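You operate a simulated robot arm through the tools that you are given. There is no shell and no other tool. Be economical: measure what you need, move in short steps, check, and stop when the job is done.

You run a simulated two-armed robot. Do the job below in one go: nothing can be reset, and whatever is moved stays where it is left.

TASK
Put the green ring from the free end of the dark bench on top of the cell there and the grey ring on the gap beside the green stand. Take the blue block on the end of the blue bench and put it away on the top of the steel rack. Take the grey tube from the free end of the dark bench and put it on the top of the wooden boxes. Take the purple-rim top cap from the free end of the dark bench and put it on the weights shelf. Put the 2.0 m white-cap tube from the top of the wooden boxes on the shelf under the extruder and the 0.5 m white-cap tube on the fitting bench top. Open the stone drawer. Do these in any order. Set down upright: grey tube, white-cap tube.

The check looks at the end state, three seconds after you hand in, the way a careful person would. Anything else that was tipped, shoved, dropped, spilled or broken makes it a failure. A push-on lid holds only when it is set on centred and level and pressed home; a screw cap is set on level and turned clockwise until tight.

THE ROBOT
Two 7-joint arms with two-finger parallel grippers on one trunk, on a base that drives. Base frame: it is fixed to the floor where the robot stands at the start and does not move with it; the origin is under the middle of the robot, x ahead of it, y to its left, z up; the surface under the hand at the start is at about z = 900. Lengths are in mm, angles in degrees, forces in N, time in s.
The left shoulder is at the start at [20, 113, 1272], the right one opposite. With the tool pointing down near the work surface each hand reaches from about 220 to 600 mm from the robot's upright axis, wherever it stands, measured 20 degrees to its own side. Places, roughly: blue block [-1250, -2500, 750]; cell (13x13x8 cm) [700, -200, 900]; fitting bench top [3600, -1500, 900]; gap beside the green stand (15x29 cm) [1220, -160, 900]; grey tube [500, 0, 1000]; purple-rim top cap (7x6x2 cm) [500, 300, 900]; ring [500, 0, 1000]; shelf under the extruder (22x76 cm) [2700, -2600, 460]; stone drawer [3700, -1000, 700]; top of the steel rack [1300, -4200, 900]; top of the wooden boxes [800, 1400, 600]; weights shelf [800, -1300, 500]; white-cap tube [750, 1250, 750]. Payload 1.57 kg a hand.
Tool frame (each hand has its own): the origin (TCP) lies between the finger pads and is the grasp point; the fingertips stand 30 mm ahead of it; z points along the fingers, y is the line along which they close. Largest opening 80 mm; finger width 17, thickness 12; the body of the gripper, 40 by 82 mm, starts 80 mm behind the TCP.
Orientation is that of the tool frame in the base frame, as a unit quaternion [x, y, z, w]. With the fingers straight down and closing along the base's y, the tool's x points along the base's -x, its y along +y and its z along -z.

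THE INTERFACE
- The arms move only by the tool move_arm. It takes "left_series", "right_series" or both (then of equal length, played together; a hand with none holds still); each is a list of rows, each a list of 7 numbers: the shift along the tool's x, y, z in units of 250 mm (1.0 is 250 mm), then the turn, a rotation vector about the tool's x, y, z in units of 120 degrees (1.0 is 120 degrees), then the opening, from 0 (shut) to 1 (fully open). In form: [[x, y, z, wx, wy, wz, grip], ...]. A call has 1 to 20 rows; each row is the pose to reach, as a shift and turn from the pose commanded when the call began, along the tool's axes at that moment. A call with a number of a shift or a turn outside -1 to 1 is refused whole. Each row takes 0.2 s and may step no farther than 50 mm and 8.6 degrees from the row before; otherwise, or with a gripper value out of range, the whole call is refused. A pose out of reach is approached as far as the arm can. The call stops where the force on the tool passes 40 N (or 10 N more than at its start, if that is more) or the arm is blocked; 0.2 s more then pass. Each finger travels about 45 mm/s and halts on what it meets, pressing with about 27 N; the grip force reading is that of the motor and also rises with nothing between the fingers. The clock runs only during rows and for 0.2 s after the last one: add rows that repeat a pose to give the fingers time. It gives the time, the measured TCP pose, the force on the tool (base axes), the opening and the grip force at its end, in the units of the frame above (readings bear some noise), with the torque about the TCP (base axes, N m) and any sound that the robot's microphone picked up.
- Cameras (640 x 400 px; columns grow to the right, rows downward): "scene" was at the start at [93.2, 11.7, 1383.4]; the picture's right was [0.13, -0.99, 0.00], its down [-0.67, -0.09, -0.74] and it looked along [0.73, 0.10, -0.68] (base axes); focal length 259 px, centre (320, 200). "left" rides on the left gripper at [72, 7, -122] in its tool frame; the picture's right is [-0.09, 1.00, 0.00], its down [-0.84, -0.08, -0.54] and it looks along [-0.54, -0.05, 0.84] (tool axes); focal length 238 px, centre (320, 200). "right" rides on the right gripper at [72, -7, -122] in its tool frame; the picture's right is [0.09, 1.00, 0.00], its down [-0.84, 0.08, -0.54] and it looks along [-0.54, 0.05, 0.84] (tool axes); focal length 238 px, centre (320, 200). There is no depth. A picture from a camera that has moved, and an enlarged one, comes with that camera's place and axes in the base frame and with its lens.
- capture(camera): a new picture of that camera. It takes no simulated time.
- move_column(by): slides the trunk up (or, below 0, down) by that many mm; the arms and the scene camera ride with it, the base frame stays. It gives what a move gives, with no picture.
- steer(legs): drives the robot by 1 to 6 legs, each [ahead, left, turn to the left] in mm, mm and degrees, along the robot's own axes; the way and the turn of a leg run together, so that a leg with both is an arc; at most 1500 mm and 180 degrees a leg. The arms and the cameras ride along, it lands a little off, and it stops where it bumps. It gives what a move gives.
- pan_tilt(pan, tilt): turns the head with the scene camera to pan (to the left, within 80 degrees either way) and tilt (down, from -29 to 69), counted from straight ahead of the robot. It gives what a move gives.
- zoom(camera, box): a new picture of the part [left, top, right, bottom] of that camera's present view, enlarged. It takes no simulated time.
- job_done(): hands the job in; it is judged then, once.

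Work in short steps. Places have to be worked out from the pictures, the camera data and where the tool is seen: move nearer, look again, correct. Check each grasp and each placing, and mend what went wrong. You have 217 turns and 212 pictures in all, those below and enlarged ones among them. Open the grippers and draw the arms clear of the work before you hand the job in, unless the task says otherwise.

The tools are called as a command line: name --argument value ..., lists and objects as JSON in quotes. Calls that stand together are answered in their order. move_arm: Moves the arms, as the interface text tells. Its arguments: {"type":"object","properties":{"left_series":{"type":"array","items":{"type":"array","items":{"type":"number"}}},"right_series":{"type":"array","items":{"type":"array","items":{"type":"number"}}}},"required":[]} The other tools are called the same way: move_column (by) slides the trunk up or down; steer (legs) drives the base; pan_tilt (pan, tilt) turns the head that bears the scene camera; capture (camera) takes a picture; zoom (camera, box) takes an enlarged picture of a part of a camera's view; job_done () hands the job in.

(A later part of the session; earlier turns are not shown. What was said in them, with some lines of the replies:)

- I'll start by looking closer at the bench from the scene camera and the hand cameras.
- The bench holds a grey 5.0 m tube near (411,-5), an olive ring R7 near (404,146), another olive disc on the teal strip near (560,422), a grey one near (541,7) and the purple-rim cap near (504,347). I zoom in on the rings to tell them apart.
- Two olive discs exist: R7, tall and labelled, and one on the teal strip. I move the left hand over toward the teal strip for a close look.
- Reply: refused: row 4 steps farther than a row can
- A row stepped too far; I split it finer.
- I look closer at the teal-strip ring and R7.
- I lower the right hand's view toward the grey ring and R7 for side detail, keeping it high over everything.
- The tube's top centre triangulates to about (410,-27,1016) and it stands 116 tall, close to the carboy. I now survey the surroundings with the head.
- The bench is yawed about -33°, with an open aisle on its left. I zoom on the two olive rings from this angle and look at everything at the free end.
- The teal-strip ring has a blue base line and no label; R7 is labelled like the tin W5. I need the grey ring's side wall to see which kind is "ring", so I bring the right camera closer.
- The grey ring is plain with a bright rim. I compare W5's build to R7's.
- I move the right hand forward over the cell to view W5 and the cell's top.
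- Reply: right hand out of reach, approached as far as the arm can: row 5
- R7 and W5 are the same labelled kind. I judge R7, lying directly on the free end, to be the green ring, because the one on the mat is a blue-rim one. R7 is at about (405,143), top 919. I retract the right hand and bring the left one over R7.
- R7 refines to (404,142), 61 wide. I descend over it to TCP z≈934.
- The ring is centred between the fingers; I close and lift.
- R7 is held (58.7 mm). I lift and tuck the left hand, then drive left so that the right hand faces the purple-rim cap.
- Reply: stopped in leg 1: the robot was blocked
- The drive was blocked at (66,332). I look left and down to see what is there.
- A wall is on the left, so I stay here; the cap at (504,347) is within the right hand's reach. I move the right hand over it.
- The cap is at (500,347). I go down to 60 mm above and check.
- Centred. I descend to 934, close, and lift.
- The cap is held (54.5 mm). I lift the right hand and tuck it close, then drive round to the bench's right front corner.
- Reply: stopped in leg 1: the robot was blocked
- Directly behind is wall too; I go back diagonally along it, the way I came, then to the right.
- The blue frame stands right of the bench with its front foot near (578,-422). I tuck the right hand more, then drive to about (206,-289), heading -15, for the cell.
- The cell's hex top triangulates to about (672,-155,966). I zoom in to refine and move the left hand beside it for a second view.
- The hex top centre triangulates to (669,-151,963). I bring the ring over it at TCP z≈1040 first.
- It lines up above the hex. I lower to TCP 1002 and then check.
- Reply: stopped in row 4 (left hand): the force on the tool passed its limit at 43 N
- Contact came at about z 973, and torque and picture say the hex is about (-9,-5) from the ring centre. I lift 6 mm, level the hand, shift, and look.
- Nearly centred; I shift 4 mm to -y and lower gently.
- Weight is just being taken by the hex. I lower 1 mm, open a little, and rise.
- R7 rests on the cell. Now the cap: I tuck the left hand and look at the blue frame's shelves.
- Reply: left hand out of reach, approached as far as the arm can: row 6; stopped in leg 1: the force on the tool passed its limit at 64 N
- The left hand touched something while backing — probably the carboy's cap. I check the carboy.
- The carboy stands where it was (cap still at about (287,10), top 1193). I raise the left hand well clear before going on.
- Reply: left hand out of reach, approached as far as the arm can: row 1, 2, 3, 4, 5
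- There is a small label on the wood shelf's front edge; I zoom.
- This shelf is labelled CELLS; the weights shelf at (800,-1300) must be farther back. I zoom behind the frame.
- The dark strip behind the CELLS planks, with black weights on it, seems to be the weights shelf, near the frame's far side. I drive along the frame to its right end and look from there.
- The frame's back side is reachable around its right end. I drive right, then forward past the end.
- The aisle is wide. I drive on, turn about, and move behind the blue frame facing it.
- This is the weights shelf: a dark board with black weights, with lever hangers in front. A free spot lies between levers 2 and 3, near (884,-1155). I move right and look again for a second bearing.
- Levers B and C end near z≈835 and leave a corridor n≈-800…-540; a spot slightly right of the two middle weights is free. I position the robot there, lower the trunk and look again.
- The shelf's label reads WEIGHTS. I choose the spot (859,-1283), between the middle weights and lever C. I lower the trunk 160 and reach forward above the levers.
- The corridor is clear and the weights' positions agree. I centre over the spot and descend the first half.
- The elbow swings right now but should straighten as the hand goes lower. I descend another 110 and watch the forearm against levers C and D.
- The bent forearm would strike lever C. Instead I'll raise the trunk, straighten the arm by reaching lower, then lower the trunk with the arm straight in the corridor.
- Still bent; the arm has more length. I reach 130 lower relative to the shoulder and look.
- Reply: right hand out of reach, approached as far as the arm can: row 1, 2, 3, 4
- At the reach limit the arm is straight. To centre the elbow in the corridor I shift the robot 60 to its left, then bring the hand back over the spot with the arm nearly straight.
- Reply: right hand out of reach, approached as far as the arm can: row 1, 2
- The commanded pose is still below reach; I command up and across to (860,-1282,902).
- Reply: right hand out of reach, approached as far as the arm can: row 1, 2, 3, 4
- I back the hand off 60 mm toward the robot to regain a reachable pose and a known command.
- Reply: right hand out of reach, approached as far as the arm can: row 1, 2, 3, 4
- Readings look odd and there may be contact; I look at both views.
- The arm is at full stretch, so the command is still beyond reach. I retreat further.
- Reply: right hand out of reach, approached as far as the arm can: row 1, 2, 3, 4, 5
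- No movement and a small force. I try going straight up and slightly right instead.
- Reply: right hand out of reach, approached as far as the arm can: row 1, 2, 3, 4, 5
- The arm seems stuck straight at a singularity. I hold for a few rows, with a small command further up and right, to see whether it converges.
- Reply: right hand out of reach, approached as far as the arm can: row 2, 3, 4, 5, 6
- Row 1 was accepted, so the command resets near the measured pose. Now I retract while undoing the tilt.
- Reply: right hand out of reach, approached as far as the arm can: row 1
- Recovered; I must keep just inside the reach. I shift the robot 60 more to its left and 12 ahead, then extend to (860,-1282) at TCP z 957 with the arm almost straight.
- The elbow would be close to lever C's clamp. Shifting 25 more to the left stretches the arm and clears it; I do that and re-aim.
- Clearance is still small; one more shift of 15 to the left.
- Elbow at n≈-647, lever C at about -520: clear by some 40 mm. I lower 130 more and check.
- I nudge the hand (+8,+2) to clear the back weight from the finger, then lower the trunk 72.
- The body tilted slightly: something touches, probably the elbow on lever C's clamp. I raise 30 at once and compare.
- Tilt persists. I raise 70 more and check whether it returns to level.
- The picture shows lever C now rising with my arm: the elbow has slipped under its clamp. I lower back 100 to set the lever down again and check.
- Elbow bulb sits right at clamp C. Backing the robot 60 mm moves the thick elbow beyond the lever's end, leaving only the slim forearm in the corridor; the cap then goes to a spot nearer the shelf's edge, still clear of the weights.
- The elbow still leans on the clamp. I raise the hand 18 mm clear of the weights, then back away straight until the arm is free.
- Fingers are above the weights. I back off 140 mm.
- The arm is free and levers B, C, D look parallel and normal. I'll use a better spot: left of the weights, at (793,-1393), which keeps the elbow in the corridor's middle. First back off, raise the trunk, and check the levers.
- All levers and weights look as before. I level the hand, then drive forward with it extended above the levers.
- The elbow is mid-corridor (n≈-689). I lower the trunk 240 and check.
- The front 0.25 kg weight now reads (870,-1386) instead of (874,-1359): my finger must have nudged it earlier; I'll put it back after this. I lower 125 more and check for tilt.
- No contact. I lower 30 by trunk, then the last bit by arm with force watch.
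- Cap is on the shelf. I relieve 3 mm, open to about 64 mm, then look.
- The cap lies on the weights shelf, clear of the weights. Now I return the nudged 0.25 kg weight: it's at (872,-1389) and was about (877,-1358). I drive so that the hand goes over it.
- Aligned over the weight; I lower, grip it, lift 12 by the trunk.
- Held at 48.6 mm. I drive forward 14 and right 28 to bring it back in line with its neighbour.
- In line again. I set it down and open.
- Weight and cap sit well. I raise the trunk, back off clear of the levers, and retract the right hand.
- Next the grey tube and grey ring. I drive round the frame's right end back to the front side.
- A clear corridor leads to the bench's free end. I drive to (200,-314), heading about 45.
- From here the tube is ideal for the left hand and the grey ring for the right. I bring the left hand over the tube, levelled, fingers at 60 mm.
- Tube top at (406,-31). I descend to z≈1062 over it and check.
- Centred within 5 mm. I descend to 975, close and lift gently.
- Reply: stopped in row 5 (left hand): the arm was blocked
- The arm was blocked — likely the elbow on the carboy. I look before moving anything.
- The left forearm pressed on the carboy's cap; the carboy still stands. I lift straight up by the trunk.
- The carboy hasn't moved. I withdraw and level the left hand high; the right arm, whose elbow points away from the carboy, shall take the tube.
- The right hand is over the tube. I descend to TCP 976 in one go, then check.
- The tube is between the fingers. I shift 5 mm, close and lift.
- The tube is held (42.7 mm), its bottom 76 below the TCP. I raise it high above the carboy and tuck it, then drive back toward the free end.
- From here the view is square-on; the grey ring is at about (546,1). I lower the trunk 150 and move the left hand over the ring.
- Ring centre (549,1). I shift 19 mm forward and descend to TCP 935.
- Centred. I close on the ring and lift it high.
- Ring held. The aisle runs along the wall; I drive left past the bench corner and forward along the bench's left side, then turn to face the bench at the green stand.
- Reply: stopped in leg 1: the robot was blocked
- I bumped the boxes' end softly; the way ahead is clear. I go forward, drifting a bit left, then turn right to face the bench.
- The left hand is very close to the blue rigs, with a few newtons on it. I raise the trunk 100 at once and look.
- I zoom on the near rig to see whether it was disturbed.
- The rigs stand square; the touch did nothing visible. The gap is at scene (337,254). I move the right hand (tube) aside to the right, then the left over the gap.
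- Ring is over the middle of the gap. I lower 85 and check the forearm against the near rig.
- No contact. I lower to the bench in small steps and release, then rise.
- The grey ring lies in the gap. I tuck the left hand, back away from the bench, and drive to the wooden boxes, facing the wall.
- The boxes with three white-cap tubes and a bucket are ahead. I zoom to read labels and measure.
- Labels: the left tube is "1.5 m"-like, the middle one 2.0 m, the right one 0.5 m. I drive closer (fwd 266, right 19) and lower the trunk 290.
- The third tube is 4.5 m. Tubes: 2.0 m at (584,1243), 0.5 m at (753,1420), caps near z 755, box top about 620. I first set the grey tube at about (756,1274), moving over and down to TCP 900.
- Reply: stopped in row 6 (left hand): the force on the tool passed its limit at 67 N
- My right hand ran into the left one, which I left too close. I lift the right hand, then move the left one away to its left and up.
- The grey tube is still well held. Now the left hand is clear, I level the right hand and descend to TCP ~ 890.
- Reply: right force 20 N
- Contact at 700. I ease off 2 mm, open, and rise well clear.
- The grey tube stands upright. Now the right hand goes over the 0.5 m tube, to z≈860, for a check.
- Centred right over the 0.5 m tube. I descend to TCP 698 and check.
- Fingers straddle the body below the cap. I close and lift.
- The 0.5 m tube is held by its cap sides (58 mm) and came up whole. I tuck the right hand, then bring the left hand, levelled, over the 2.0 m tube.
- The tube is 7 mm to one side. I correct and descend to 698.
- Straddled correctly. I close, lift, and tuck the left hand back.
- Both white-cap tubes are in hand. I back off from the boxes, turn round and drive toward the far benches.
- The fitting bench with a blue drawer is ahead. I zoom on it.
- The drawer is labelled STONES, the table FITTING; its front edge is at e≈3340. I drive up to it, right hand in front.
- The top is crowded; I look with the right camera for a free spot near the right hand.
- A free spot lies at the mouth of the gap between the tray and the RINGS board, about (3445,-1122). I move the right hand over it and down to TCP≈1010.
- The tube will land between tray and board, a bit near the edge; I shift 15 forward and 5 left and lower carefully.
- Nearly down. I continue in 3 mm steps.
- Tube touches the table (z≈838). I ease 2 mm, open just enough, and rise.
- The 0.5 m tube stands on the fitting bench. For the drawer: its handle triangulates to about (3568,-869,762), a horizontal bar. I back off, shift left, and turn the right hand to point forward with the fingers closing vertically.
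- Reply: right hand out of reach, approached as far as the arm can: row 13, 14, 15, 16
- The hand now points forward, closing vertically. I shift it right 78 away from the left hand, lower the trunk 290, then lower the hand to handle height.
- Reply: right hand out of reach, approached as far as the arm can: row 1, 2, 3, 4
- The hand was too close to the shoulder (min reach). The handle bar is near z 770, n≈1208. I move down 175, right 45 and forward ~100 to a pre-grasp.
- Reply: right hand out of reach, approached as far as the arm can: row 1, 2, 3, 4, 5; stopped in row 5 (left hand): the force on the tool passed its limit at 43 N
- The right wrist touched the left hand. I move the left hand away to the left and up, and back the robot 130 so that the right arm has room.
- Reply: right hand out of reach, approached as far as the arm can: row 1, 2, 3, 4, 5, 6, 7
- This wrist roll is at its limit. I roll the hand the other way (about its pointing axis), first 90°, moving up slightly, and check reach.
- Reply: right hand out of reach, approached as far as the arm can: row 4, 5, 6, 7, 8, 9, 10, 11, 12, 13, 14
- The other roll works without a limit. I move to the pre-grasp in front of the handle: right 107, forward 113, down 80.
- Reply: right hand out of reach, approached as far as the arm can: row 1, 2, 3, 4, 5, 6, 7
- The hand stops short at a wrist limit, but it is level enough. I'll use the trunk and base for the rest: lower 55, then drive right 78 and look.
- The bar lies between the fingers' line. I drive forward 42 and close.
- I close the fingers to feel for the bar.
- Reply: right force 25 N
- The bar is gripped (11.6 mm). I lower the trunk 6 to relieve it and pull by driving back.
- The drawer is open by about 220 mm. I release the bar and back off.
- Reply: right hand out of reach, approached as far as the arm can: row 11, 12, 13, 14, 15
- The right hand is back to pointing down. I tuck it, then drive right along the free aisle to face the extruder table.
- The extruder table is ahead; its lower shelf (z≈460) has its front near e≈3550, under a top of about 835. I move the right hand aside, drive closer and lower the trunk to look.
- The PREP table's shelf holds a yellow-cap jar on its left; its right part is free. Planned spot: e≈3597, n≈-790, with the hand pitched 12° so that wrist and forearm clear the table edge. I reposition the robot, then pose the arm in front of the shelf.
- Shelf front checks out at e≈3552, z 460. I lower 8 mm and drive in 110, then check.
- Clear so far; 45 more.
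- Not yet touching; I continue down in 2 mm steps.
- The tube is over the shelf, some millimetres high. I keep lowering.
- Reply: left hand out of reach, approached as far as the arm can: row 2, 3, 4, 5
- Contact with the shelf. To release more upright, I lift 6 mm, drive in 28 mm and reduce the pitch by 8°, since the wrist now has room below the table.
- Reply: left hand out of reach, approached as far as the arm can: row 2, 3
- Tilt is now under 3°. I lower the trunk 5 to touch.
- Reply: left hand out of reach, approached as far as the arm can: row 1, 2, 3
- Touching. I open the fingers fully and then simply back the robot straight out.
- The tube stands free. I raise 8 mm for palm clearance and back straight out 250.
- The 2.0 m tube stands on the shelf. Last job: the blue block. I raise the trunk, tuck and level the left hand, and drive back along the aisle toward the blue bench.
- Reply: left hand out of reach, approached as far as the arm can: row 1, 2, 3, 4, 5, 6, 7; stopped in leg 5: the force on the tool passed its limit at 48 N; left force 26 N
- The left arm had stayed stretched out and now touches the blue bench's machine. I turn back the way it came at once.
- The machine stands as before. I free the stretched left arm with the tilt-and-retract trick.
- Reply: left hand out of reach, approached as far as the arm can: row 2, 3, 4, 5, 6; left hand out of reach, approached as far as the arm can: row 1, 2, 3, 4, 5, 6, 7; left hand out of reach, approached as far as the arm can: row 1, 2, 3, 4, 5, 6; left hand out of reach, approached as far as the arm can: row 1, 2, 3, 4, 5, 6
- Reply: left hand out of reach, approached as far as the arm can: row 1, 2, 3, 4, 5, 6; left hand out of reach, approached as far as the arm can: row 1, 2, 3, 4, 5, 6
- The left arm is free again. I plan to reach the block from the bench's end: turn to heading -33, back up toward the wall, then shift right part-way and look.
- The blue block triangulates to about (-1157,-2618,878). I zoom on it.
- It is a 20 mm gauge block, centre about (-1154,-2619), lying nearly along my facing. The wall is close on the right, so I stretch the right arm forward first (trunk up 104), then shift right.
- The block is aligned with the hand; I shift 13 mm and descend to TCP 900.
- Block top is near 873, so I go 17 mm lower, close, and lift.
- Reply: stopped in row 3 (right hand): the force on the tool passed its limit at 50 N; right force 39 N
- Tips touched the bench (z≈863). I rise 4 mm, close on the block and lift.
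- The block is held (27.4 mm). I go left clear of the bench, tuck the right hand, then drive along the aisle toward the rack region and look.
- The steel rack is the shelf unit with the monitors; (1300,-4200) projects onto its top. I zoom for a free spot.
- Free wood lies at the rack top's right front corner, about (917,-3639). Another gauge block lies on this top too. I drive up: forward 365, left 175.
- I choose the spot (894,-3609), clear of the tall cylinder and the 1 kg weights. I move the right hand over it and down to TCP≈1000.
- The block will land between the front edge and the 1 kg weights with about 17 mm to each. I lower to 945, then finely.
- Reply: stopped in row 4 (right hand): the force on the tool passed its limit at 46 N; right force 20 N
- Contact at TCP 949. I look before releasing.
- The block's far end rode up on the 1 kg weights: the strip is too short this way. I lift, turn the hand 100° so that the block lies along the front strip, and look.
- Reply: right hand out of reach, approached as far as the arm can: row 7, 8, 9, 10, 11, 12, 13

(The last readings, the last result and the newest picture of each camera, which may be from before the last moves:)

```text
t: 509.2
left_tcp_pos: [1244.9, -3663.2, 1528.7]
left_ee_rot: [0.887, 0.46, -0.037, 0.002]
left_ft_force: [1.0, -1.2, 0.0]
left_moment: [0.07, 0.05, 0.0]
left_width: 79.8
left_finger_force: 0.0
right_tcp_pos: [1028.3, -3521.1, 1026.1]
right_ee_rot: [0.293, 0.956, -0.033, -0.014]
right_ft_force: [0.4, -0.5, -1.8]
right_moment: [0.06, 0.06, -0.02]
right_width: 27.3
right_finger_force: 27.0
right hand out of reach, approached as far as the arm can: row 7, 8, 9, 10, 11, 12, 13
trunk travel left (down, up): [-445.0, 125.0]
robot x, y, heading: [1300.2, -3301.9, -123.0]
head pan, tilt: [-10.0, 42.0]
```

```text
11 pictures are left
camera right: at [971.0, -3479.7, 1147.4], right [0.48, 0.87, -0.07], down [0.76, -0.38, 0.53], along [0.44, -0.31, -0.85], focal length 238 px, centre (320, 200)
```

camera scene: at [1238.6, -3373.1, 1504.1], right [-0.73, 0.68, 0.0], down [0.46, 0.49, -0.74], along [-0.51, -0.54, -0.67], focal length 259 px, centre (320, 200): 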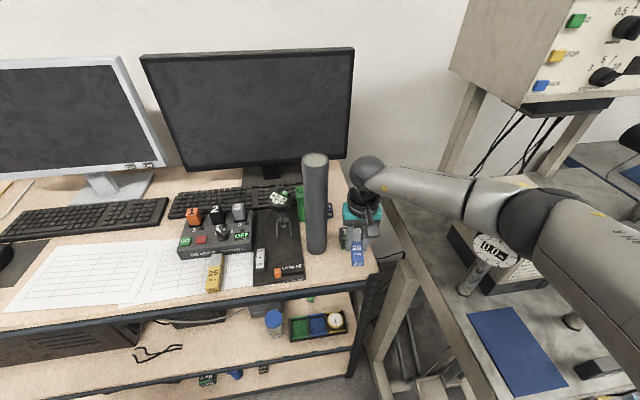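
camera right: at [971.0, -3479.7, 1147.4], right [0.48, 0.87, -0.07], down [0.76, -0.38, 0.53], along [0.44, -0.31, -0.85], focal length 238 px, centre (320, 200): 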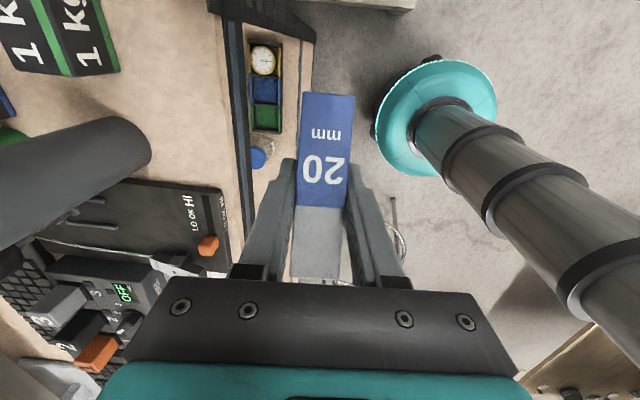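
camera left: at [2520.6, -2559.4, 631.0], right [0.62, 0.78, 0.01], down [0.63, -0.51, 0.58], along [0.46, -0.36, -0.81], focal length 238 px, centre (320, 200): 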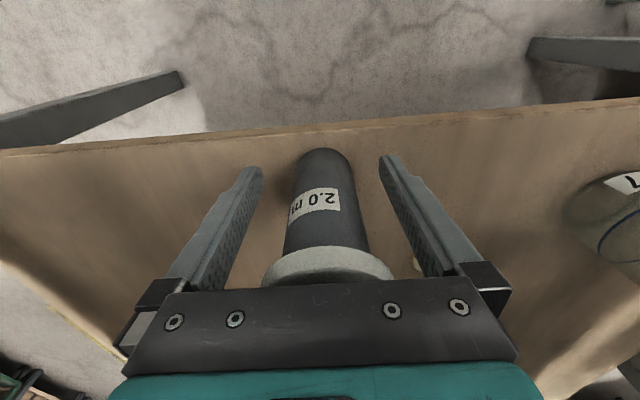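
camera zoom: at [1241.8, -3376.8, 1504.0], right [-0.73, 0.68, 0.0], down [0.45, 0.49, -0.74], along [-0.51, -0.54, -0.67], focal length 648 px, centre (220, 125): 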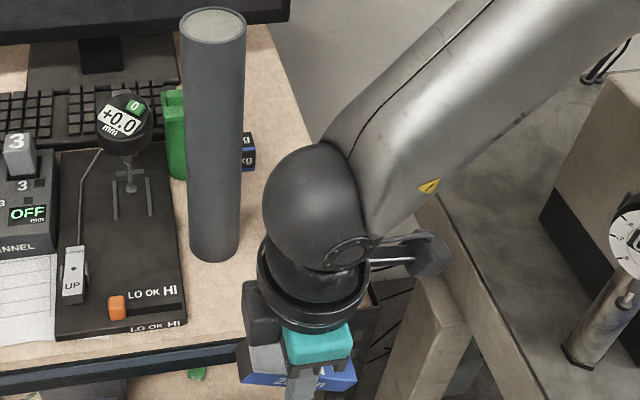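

The hand kept its turn but ended up in front of the rack; the weights are undisturbed. I level it and drive forward 142 and right 60 so that the block hovers over the front strip.

move_arm --right_series '[[0, 0, 0, -0.017, -0.002, 0, 0.1], [0, 0, 0, -0.034, -0.0035, 0, 0.1], [0, 0, 0, -0.034, -0.0035, 0, 0.1]]'

steer --legs '[[138, -55, 0]]'

capture --camera "right"

```text
t: 510.0
left_tcp_pos: [1241.7, -3660.8, 1528.6]
left_ee_rot: [0.888, 0.459, -0.036, 0.003]
left_ft_force: [-0.9, -1.1, -0.5]
left_moment: [0.0, -0.01, 0.0]
left_width: 80.0
left_finger_force: 0.1
right_tcp_pos: [1047.2, -3504.7, 1024.1]
right_ee_rot: [0.296, 0.955, -0.003, -0.001]
right_ft_force: [-0.1, -0.1, -2.1]
right_moment: [0.03, -0.01, -0.04]
right_width: 28.0
right_finger_force: 27.1
right hand out of reach, approached as far as the arm can: row 1, 2, 3
trunk travel left (down, up): [-445.0, 125.0]
robot x, y, heading: [1303.9, -3303.1, -123.1]
head pan, tilt: [-10.0, 42.0]
```

```text
t: 511.4
left_tcp_pos: [1120.3, -3744.6, 1528.3]
left_ee_rot: [0.888, 0.459, -0.036, 0.003]
left_ft_force: [-0.6, 0.0, -0.3]
left_moment: [0.03, -0.03, 0.01]
left_width: 80.1
left_finger_force: 0.0
right_tcp_pos: [927.0, -3589.2, 1023.8]
right_ee_rot: [0.296, 0.955, -0.003, 0.0]
right_ft_force: [-1.3, -0.9, -2.3]
right_moment: [0.0, -0.01, 0.03]
right_width: 27.9
right_finger_force: 27.0
trunk travel left (down, up): [-445.0, 125.0]
robot x, y, heading: [1180.4, -3388.3, -123.0]
head pan, tilt: [-10.0, 42.0]
```

```text
10 pictures are left
camera right: at [864.1, -3553.4, 1145.2], right [0.49, 0.87, 0.0], down [0.73, -0.41, 0.54], along [0.47, -0.27, -0.84], focal length 238 px, centre (320, 200)
```

right: 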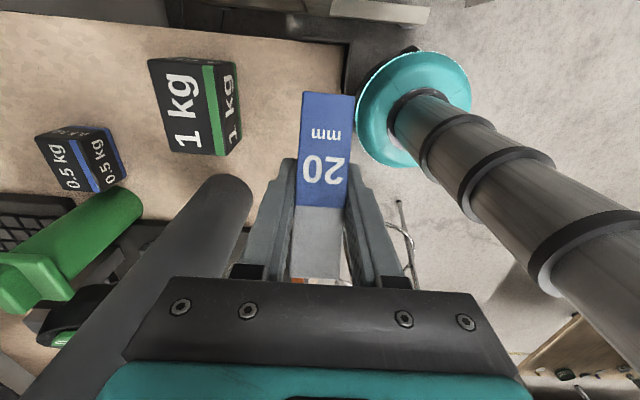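

I shift 35 forward and 8 right, then lower the trunk 75.

steer --legs '[[35, -8, 0]]'

move_column --by -72

capture --camera "right"

```text
t: 512.2
left_tcp_pos: [1093.9, -3770.8, 1527.6]
left_ee_rot: [0.888, 0.459, -0.037, 0.003]
left_ft_force: [0.1, 0.0, -0.2]
left_moment: [0.05, 0.0, -0.01]
left_width: 80.1
left_finger_force: 0.0
right_tcp_pos: [902.0, -3612.6, 1024.3]
right_ee_rot: [0.297, 0.955, -0.002, 0.0]
right_ft_force: [-0.4, -0.6, -1.2]
right_moment: [0.02, -0.02, -0.02]
right_width: 28.0
right_finger_force: 26.9
trunk travel left (down, up): [-445.0, 125.0]
robot x, y, heading: [1155.2, -3412.1, -123.1]
head pan, tilt: [-10.0, 42.0]
```

```text
t: 513.3
left_tcp_pos: [1095.1, -3768.1, 1457.0]
left_ee_rot: [0.888, 0.459, -0.036, 0.003]
left_ft_force: [-0.1, 0.6, 0.6]
left_moment: [0.02, 0.06, 0.0]
left_width: 79.9
left_finger_force: 0.1
right_tcp_pos: [902.2, -3613.7, 953.3]
right_ee_rot: [0.296, 0.955, -0.003, 0.0]
right_ft_force: [0.9, -0.2, -1.9]
right_moment: [-0.03, 0.0, 0.01]
right_width: 27.8
right_finger_force: 27.4
trunk travel left (down, up): [-373.0, 197.0]
robot x, y, heading: [1154.2, -3412.2, -123.0]
head pan, tilt: [-10.0, 42.0]
```

```text
9 pictures are left
camera right: at [839.6, -3577.5, 1073.6], right [0.49, 0.87, -0.01], down [0.74, -0.41, 0.54], along [0.47, -0.27, -0.84], focal length 238 px, centre (320, 200)
```

right: 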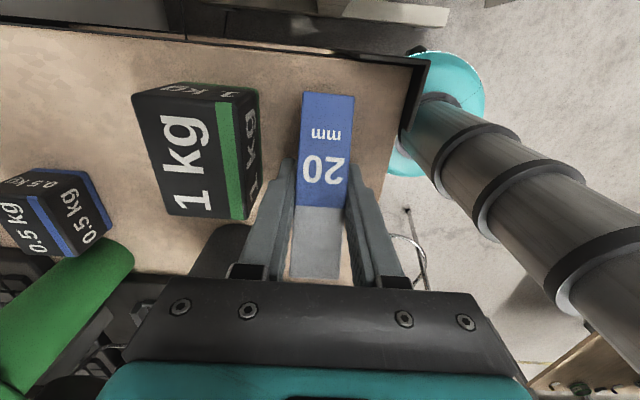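

The block hovers over free wood between the weights and the edge. I lower 14 more and feel.

move_column --by -14

```text
t: 513.7
left_tcp_pos: [1096.2, -3768.3, 1452.3]
left_ee_rot: [0.888, 0.459, -0.036, 0.003]
left_ft_force: [-0.1, -0.6, 0.4]
left_moment: [0.02, 0.0, 0.01]
left_width: 79.9
left_finger_force: 0.1
right_tcp_pos: [902.1, -3612.3, 950.2]
right_ee_rot: [0.296, 0.955, -0.003, -0.002]
right_ft_force: [-0.5, 3.3, 9.0]
right_moment: [0.29, -0.21, 0.03]
right_width: 27.7
right_finger_force: 27.0
trunk travel left (down, up): [-368.0, 202.0]
robot x, y, heading: [1152.8, -3411.7, -123.2]
head pan, tilt: [-10.0, 42.0]
stopped: the force on the tool passed its limit at 62 N (the readings are from after the stop); the commanded pose is now the measured one
```

Contact at 950 (top is about z 915). I open gently and rise.

move_arm --right_series '[[0, 0, 0, 0, 0, 0, 0.4], [0, 0, 0, 0, 0, 0, 0.46], [0, 0, 0, 0, 0, 0, 0.52], [0, 0, 0, 0, 0, 0, 0.52], [0, 0, 0, 0, 0, 0, 0.52]]'

move_column --by 110

capture --camera "right"

```text
t: 514.9
left_tcp_pos: [1094.1, -3769.0, 1451.6]
left_ee_rot: [0.888, 0.458, -0.037, 0.003]
left_ft_force: [0.3, 0.2, 0.0]
left_moment: [0.0, 0.02, 0.02]
left_width: 80.0
left_finger_force: 0.1
right_tcp_pos: [900.8, -3615.0, 950.6]
right_ee_rot: [0.297, 0.955, -0.004, -0.001]
right_ft_force: [-8.5, -5.6, 14.2]
right_moment: [0.06, 0.03, 0.04]
right_width: 32.6
right_finger_force: 0.1
trunk travel left (down, up): [-368.0, 202.0]
robot x, y, heading: [1156.6, -3412.5, -122.8]
head pan, tilt: [-10.0, 42.0]
```

```text
t: 516.3
left_tcp_pos: [1095.4, -3769.3, 1562.2]
left_ee_rot: [0.888, 0.459, -0.036, 0.003]
left_ft_force: [-0.2, -0.1, -0.5]
left_moment: [0.03, -0.04, 0.01]
left_width: 80.2
left_finger_force: 0.1
right_tcp_pos: [902.7, -3613.8, 1058.9]
right_ee_rot: [0.296, 0.955, -0.004, -0.002]
right_ft_force: [-0.2, 0.9, 0.2]
right_moment: [-0.04, 0.01, 0.01]
right_width: 41.5
right_finger_force: 0.1
trunk travel left (down, up): [-478.0, 92.0]
robot x, y, heading: [1149.8, -3408.6, -123.5]
head pan, tilt: [-10.0, 42.0]
```

```text
8 pictures are left
camera right: at [839.6, -3578.2, 1181.4], right [0.49, 0.87, -0.01], down [0.74, -0.41, 0.54], along [0.47, -0.27, -0.84], focal length 238 px, centre (320, 200)
```

right: 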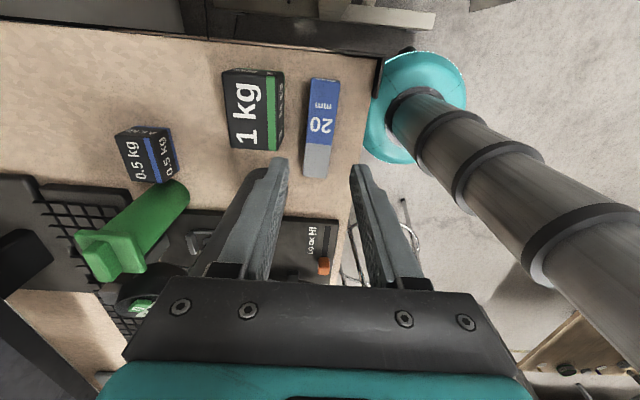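

The block lies flat on the rack top. I check the surroundings with the scene camera.

capture --camera "scene"

```text
7 pictures are left
camera scene: at [1092.5, -3481.9, 1537.3], right [-0.73, 0.68, 0.0], down [0.46, 0.49, -0.74], along [-0.51, -0.54, -0.67], focal length 259 px, centre (320, 200)
```

scene: 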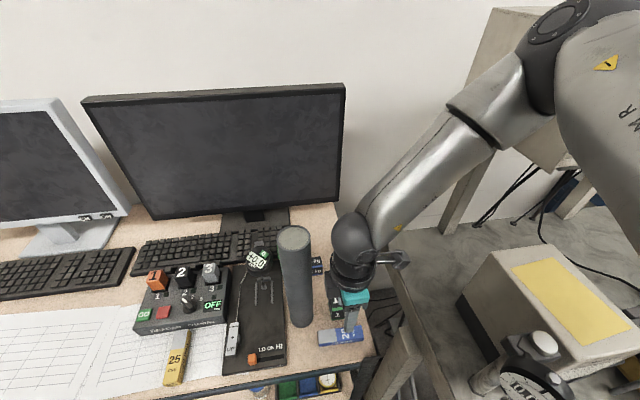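

Block, cylinder and weights are all in place. I raise the trunk and back away clear of the rack.

move_column --by 85

steer --legs '[[-450, 0, 0]]'

capture --camera "scene"

```text
t: 517.5
left_tcp_pos: [1094.4, -3769.4, 1647.2]
left_ee_rot: [0.888, 0.458, -0.037, 0.003]
left_ft_force: [-0.5, 0.0, -0.1]
left_moment: [-0.02, -0.02, 0.02]
left_width: 79.7
left_finger_force: 0.0
right_tcp_pos: [901.3, -3614.2, 1144.5]
right_ee_rot: [0.297, 0.955, -0.003, -0.003]
right_ft_force: [-1.2, -0.7, 0.0]
right_moment: [0.0, 0.03, -0.03]
right_width: 41.5
right_finger_force: 0.1
trunk travel left (down, up): [-563.0, 7.0]
robot x, y, heading: [1156.0, -3409.7, -123.2]
head pan, tilt: [-10.0, 42.0]
```

```text
t: 520.2
left_tcp_pos: [1326.8, -3409.0, 1647.0]
left_ee_rot: [0.89, 0.454, -0.037, 0.002]
left_ft_force: [-1.0, -0.1, -0.1]
left_moment: [0.0, 0.02, -0.03]
left_width: 80.1
left_finger_force: 0.1
right_tcp_pos: [1135.5, -3252.5, 1145.7]
right_ee_rot: [0.301, 0.954, -0.003, -0.002]
right_ft_force: [-1.0, 0.4, -1.6]
right_moment: [0.02, 0.02, -0.04]
right_width: 41.5
right_finger_force: 0.1
trunk travel left (down, up): [-563.0, 7.0]
robot x, y, heading: [1387.4, -3055.0, -123.6]
head pan, tilt: [-10.0, 42.0]
```

```text
6 pictures are left
camera scene: at [1328.1, -3121.6, 1622.4], right [-0.72, 0.69, 0.0], down [0.46, 0.48, -0.74], along [-0.51, -0.54, -0.67], focal length 259 px, centre (320, 200)
```

scene: 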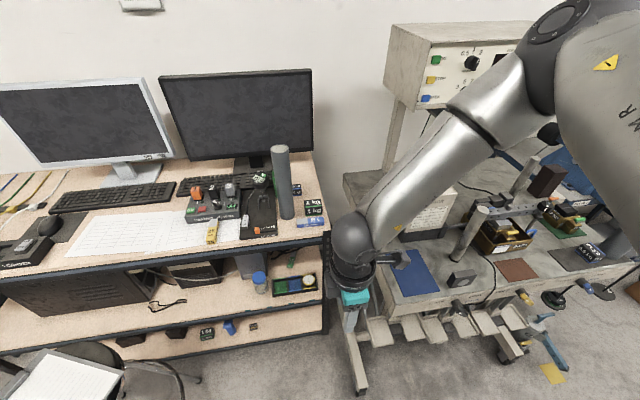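

Everything on the rack top stands in order, the grippers are open and empty, and the arms are clear. I hand the job in.

job_done

```text
The job is handed in.
```

All eight items of the job were done and handed in, but I can't promise a clean pass: the arms touched other things on the way, and the green ring was a judgement call.

**Where things ended up**
- **Green ring:** I took this to be the one labelled R7. A second olive ring with a blue rim lies on the teal strip. R7 sits on the cap of the cell.
- **Grey ring:** in the gap beside the green stand.
- **Blue block:** flat on the front right of the steel rack top, beside the 1 kg weights.
- **Grey tube:** upright on the wooden boxes.
- **Purple-rim cap:** on the weights shelf.
- **2.0 m tube:** upright on the shelf under the extruder.
- **0.5 m tube:** upright on the fitting bench, near the front edge.
- **Stone drawer:** open about 220 mm.

**What I touched along the way**
- **0.25 kg weight:** nudged about 30 mm on the weights shelf; I put it back by eye.
- **Lever C on the blue frame:** lifted about 100 mm by my elbow, then lowered. It looked normal afterwards.
- **Water carboy:** pressed twice. It still stands where it was.
- **Wooden boxes, a rig on the dark bench, and the machine on the blue bench:** each bumped. I saw no change in the rig or the machine, and the tubes on the boxes were still standing.
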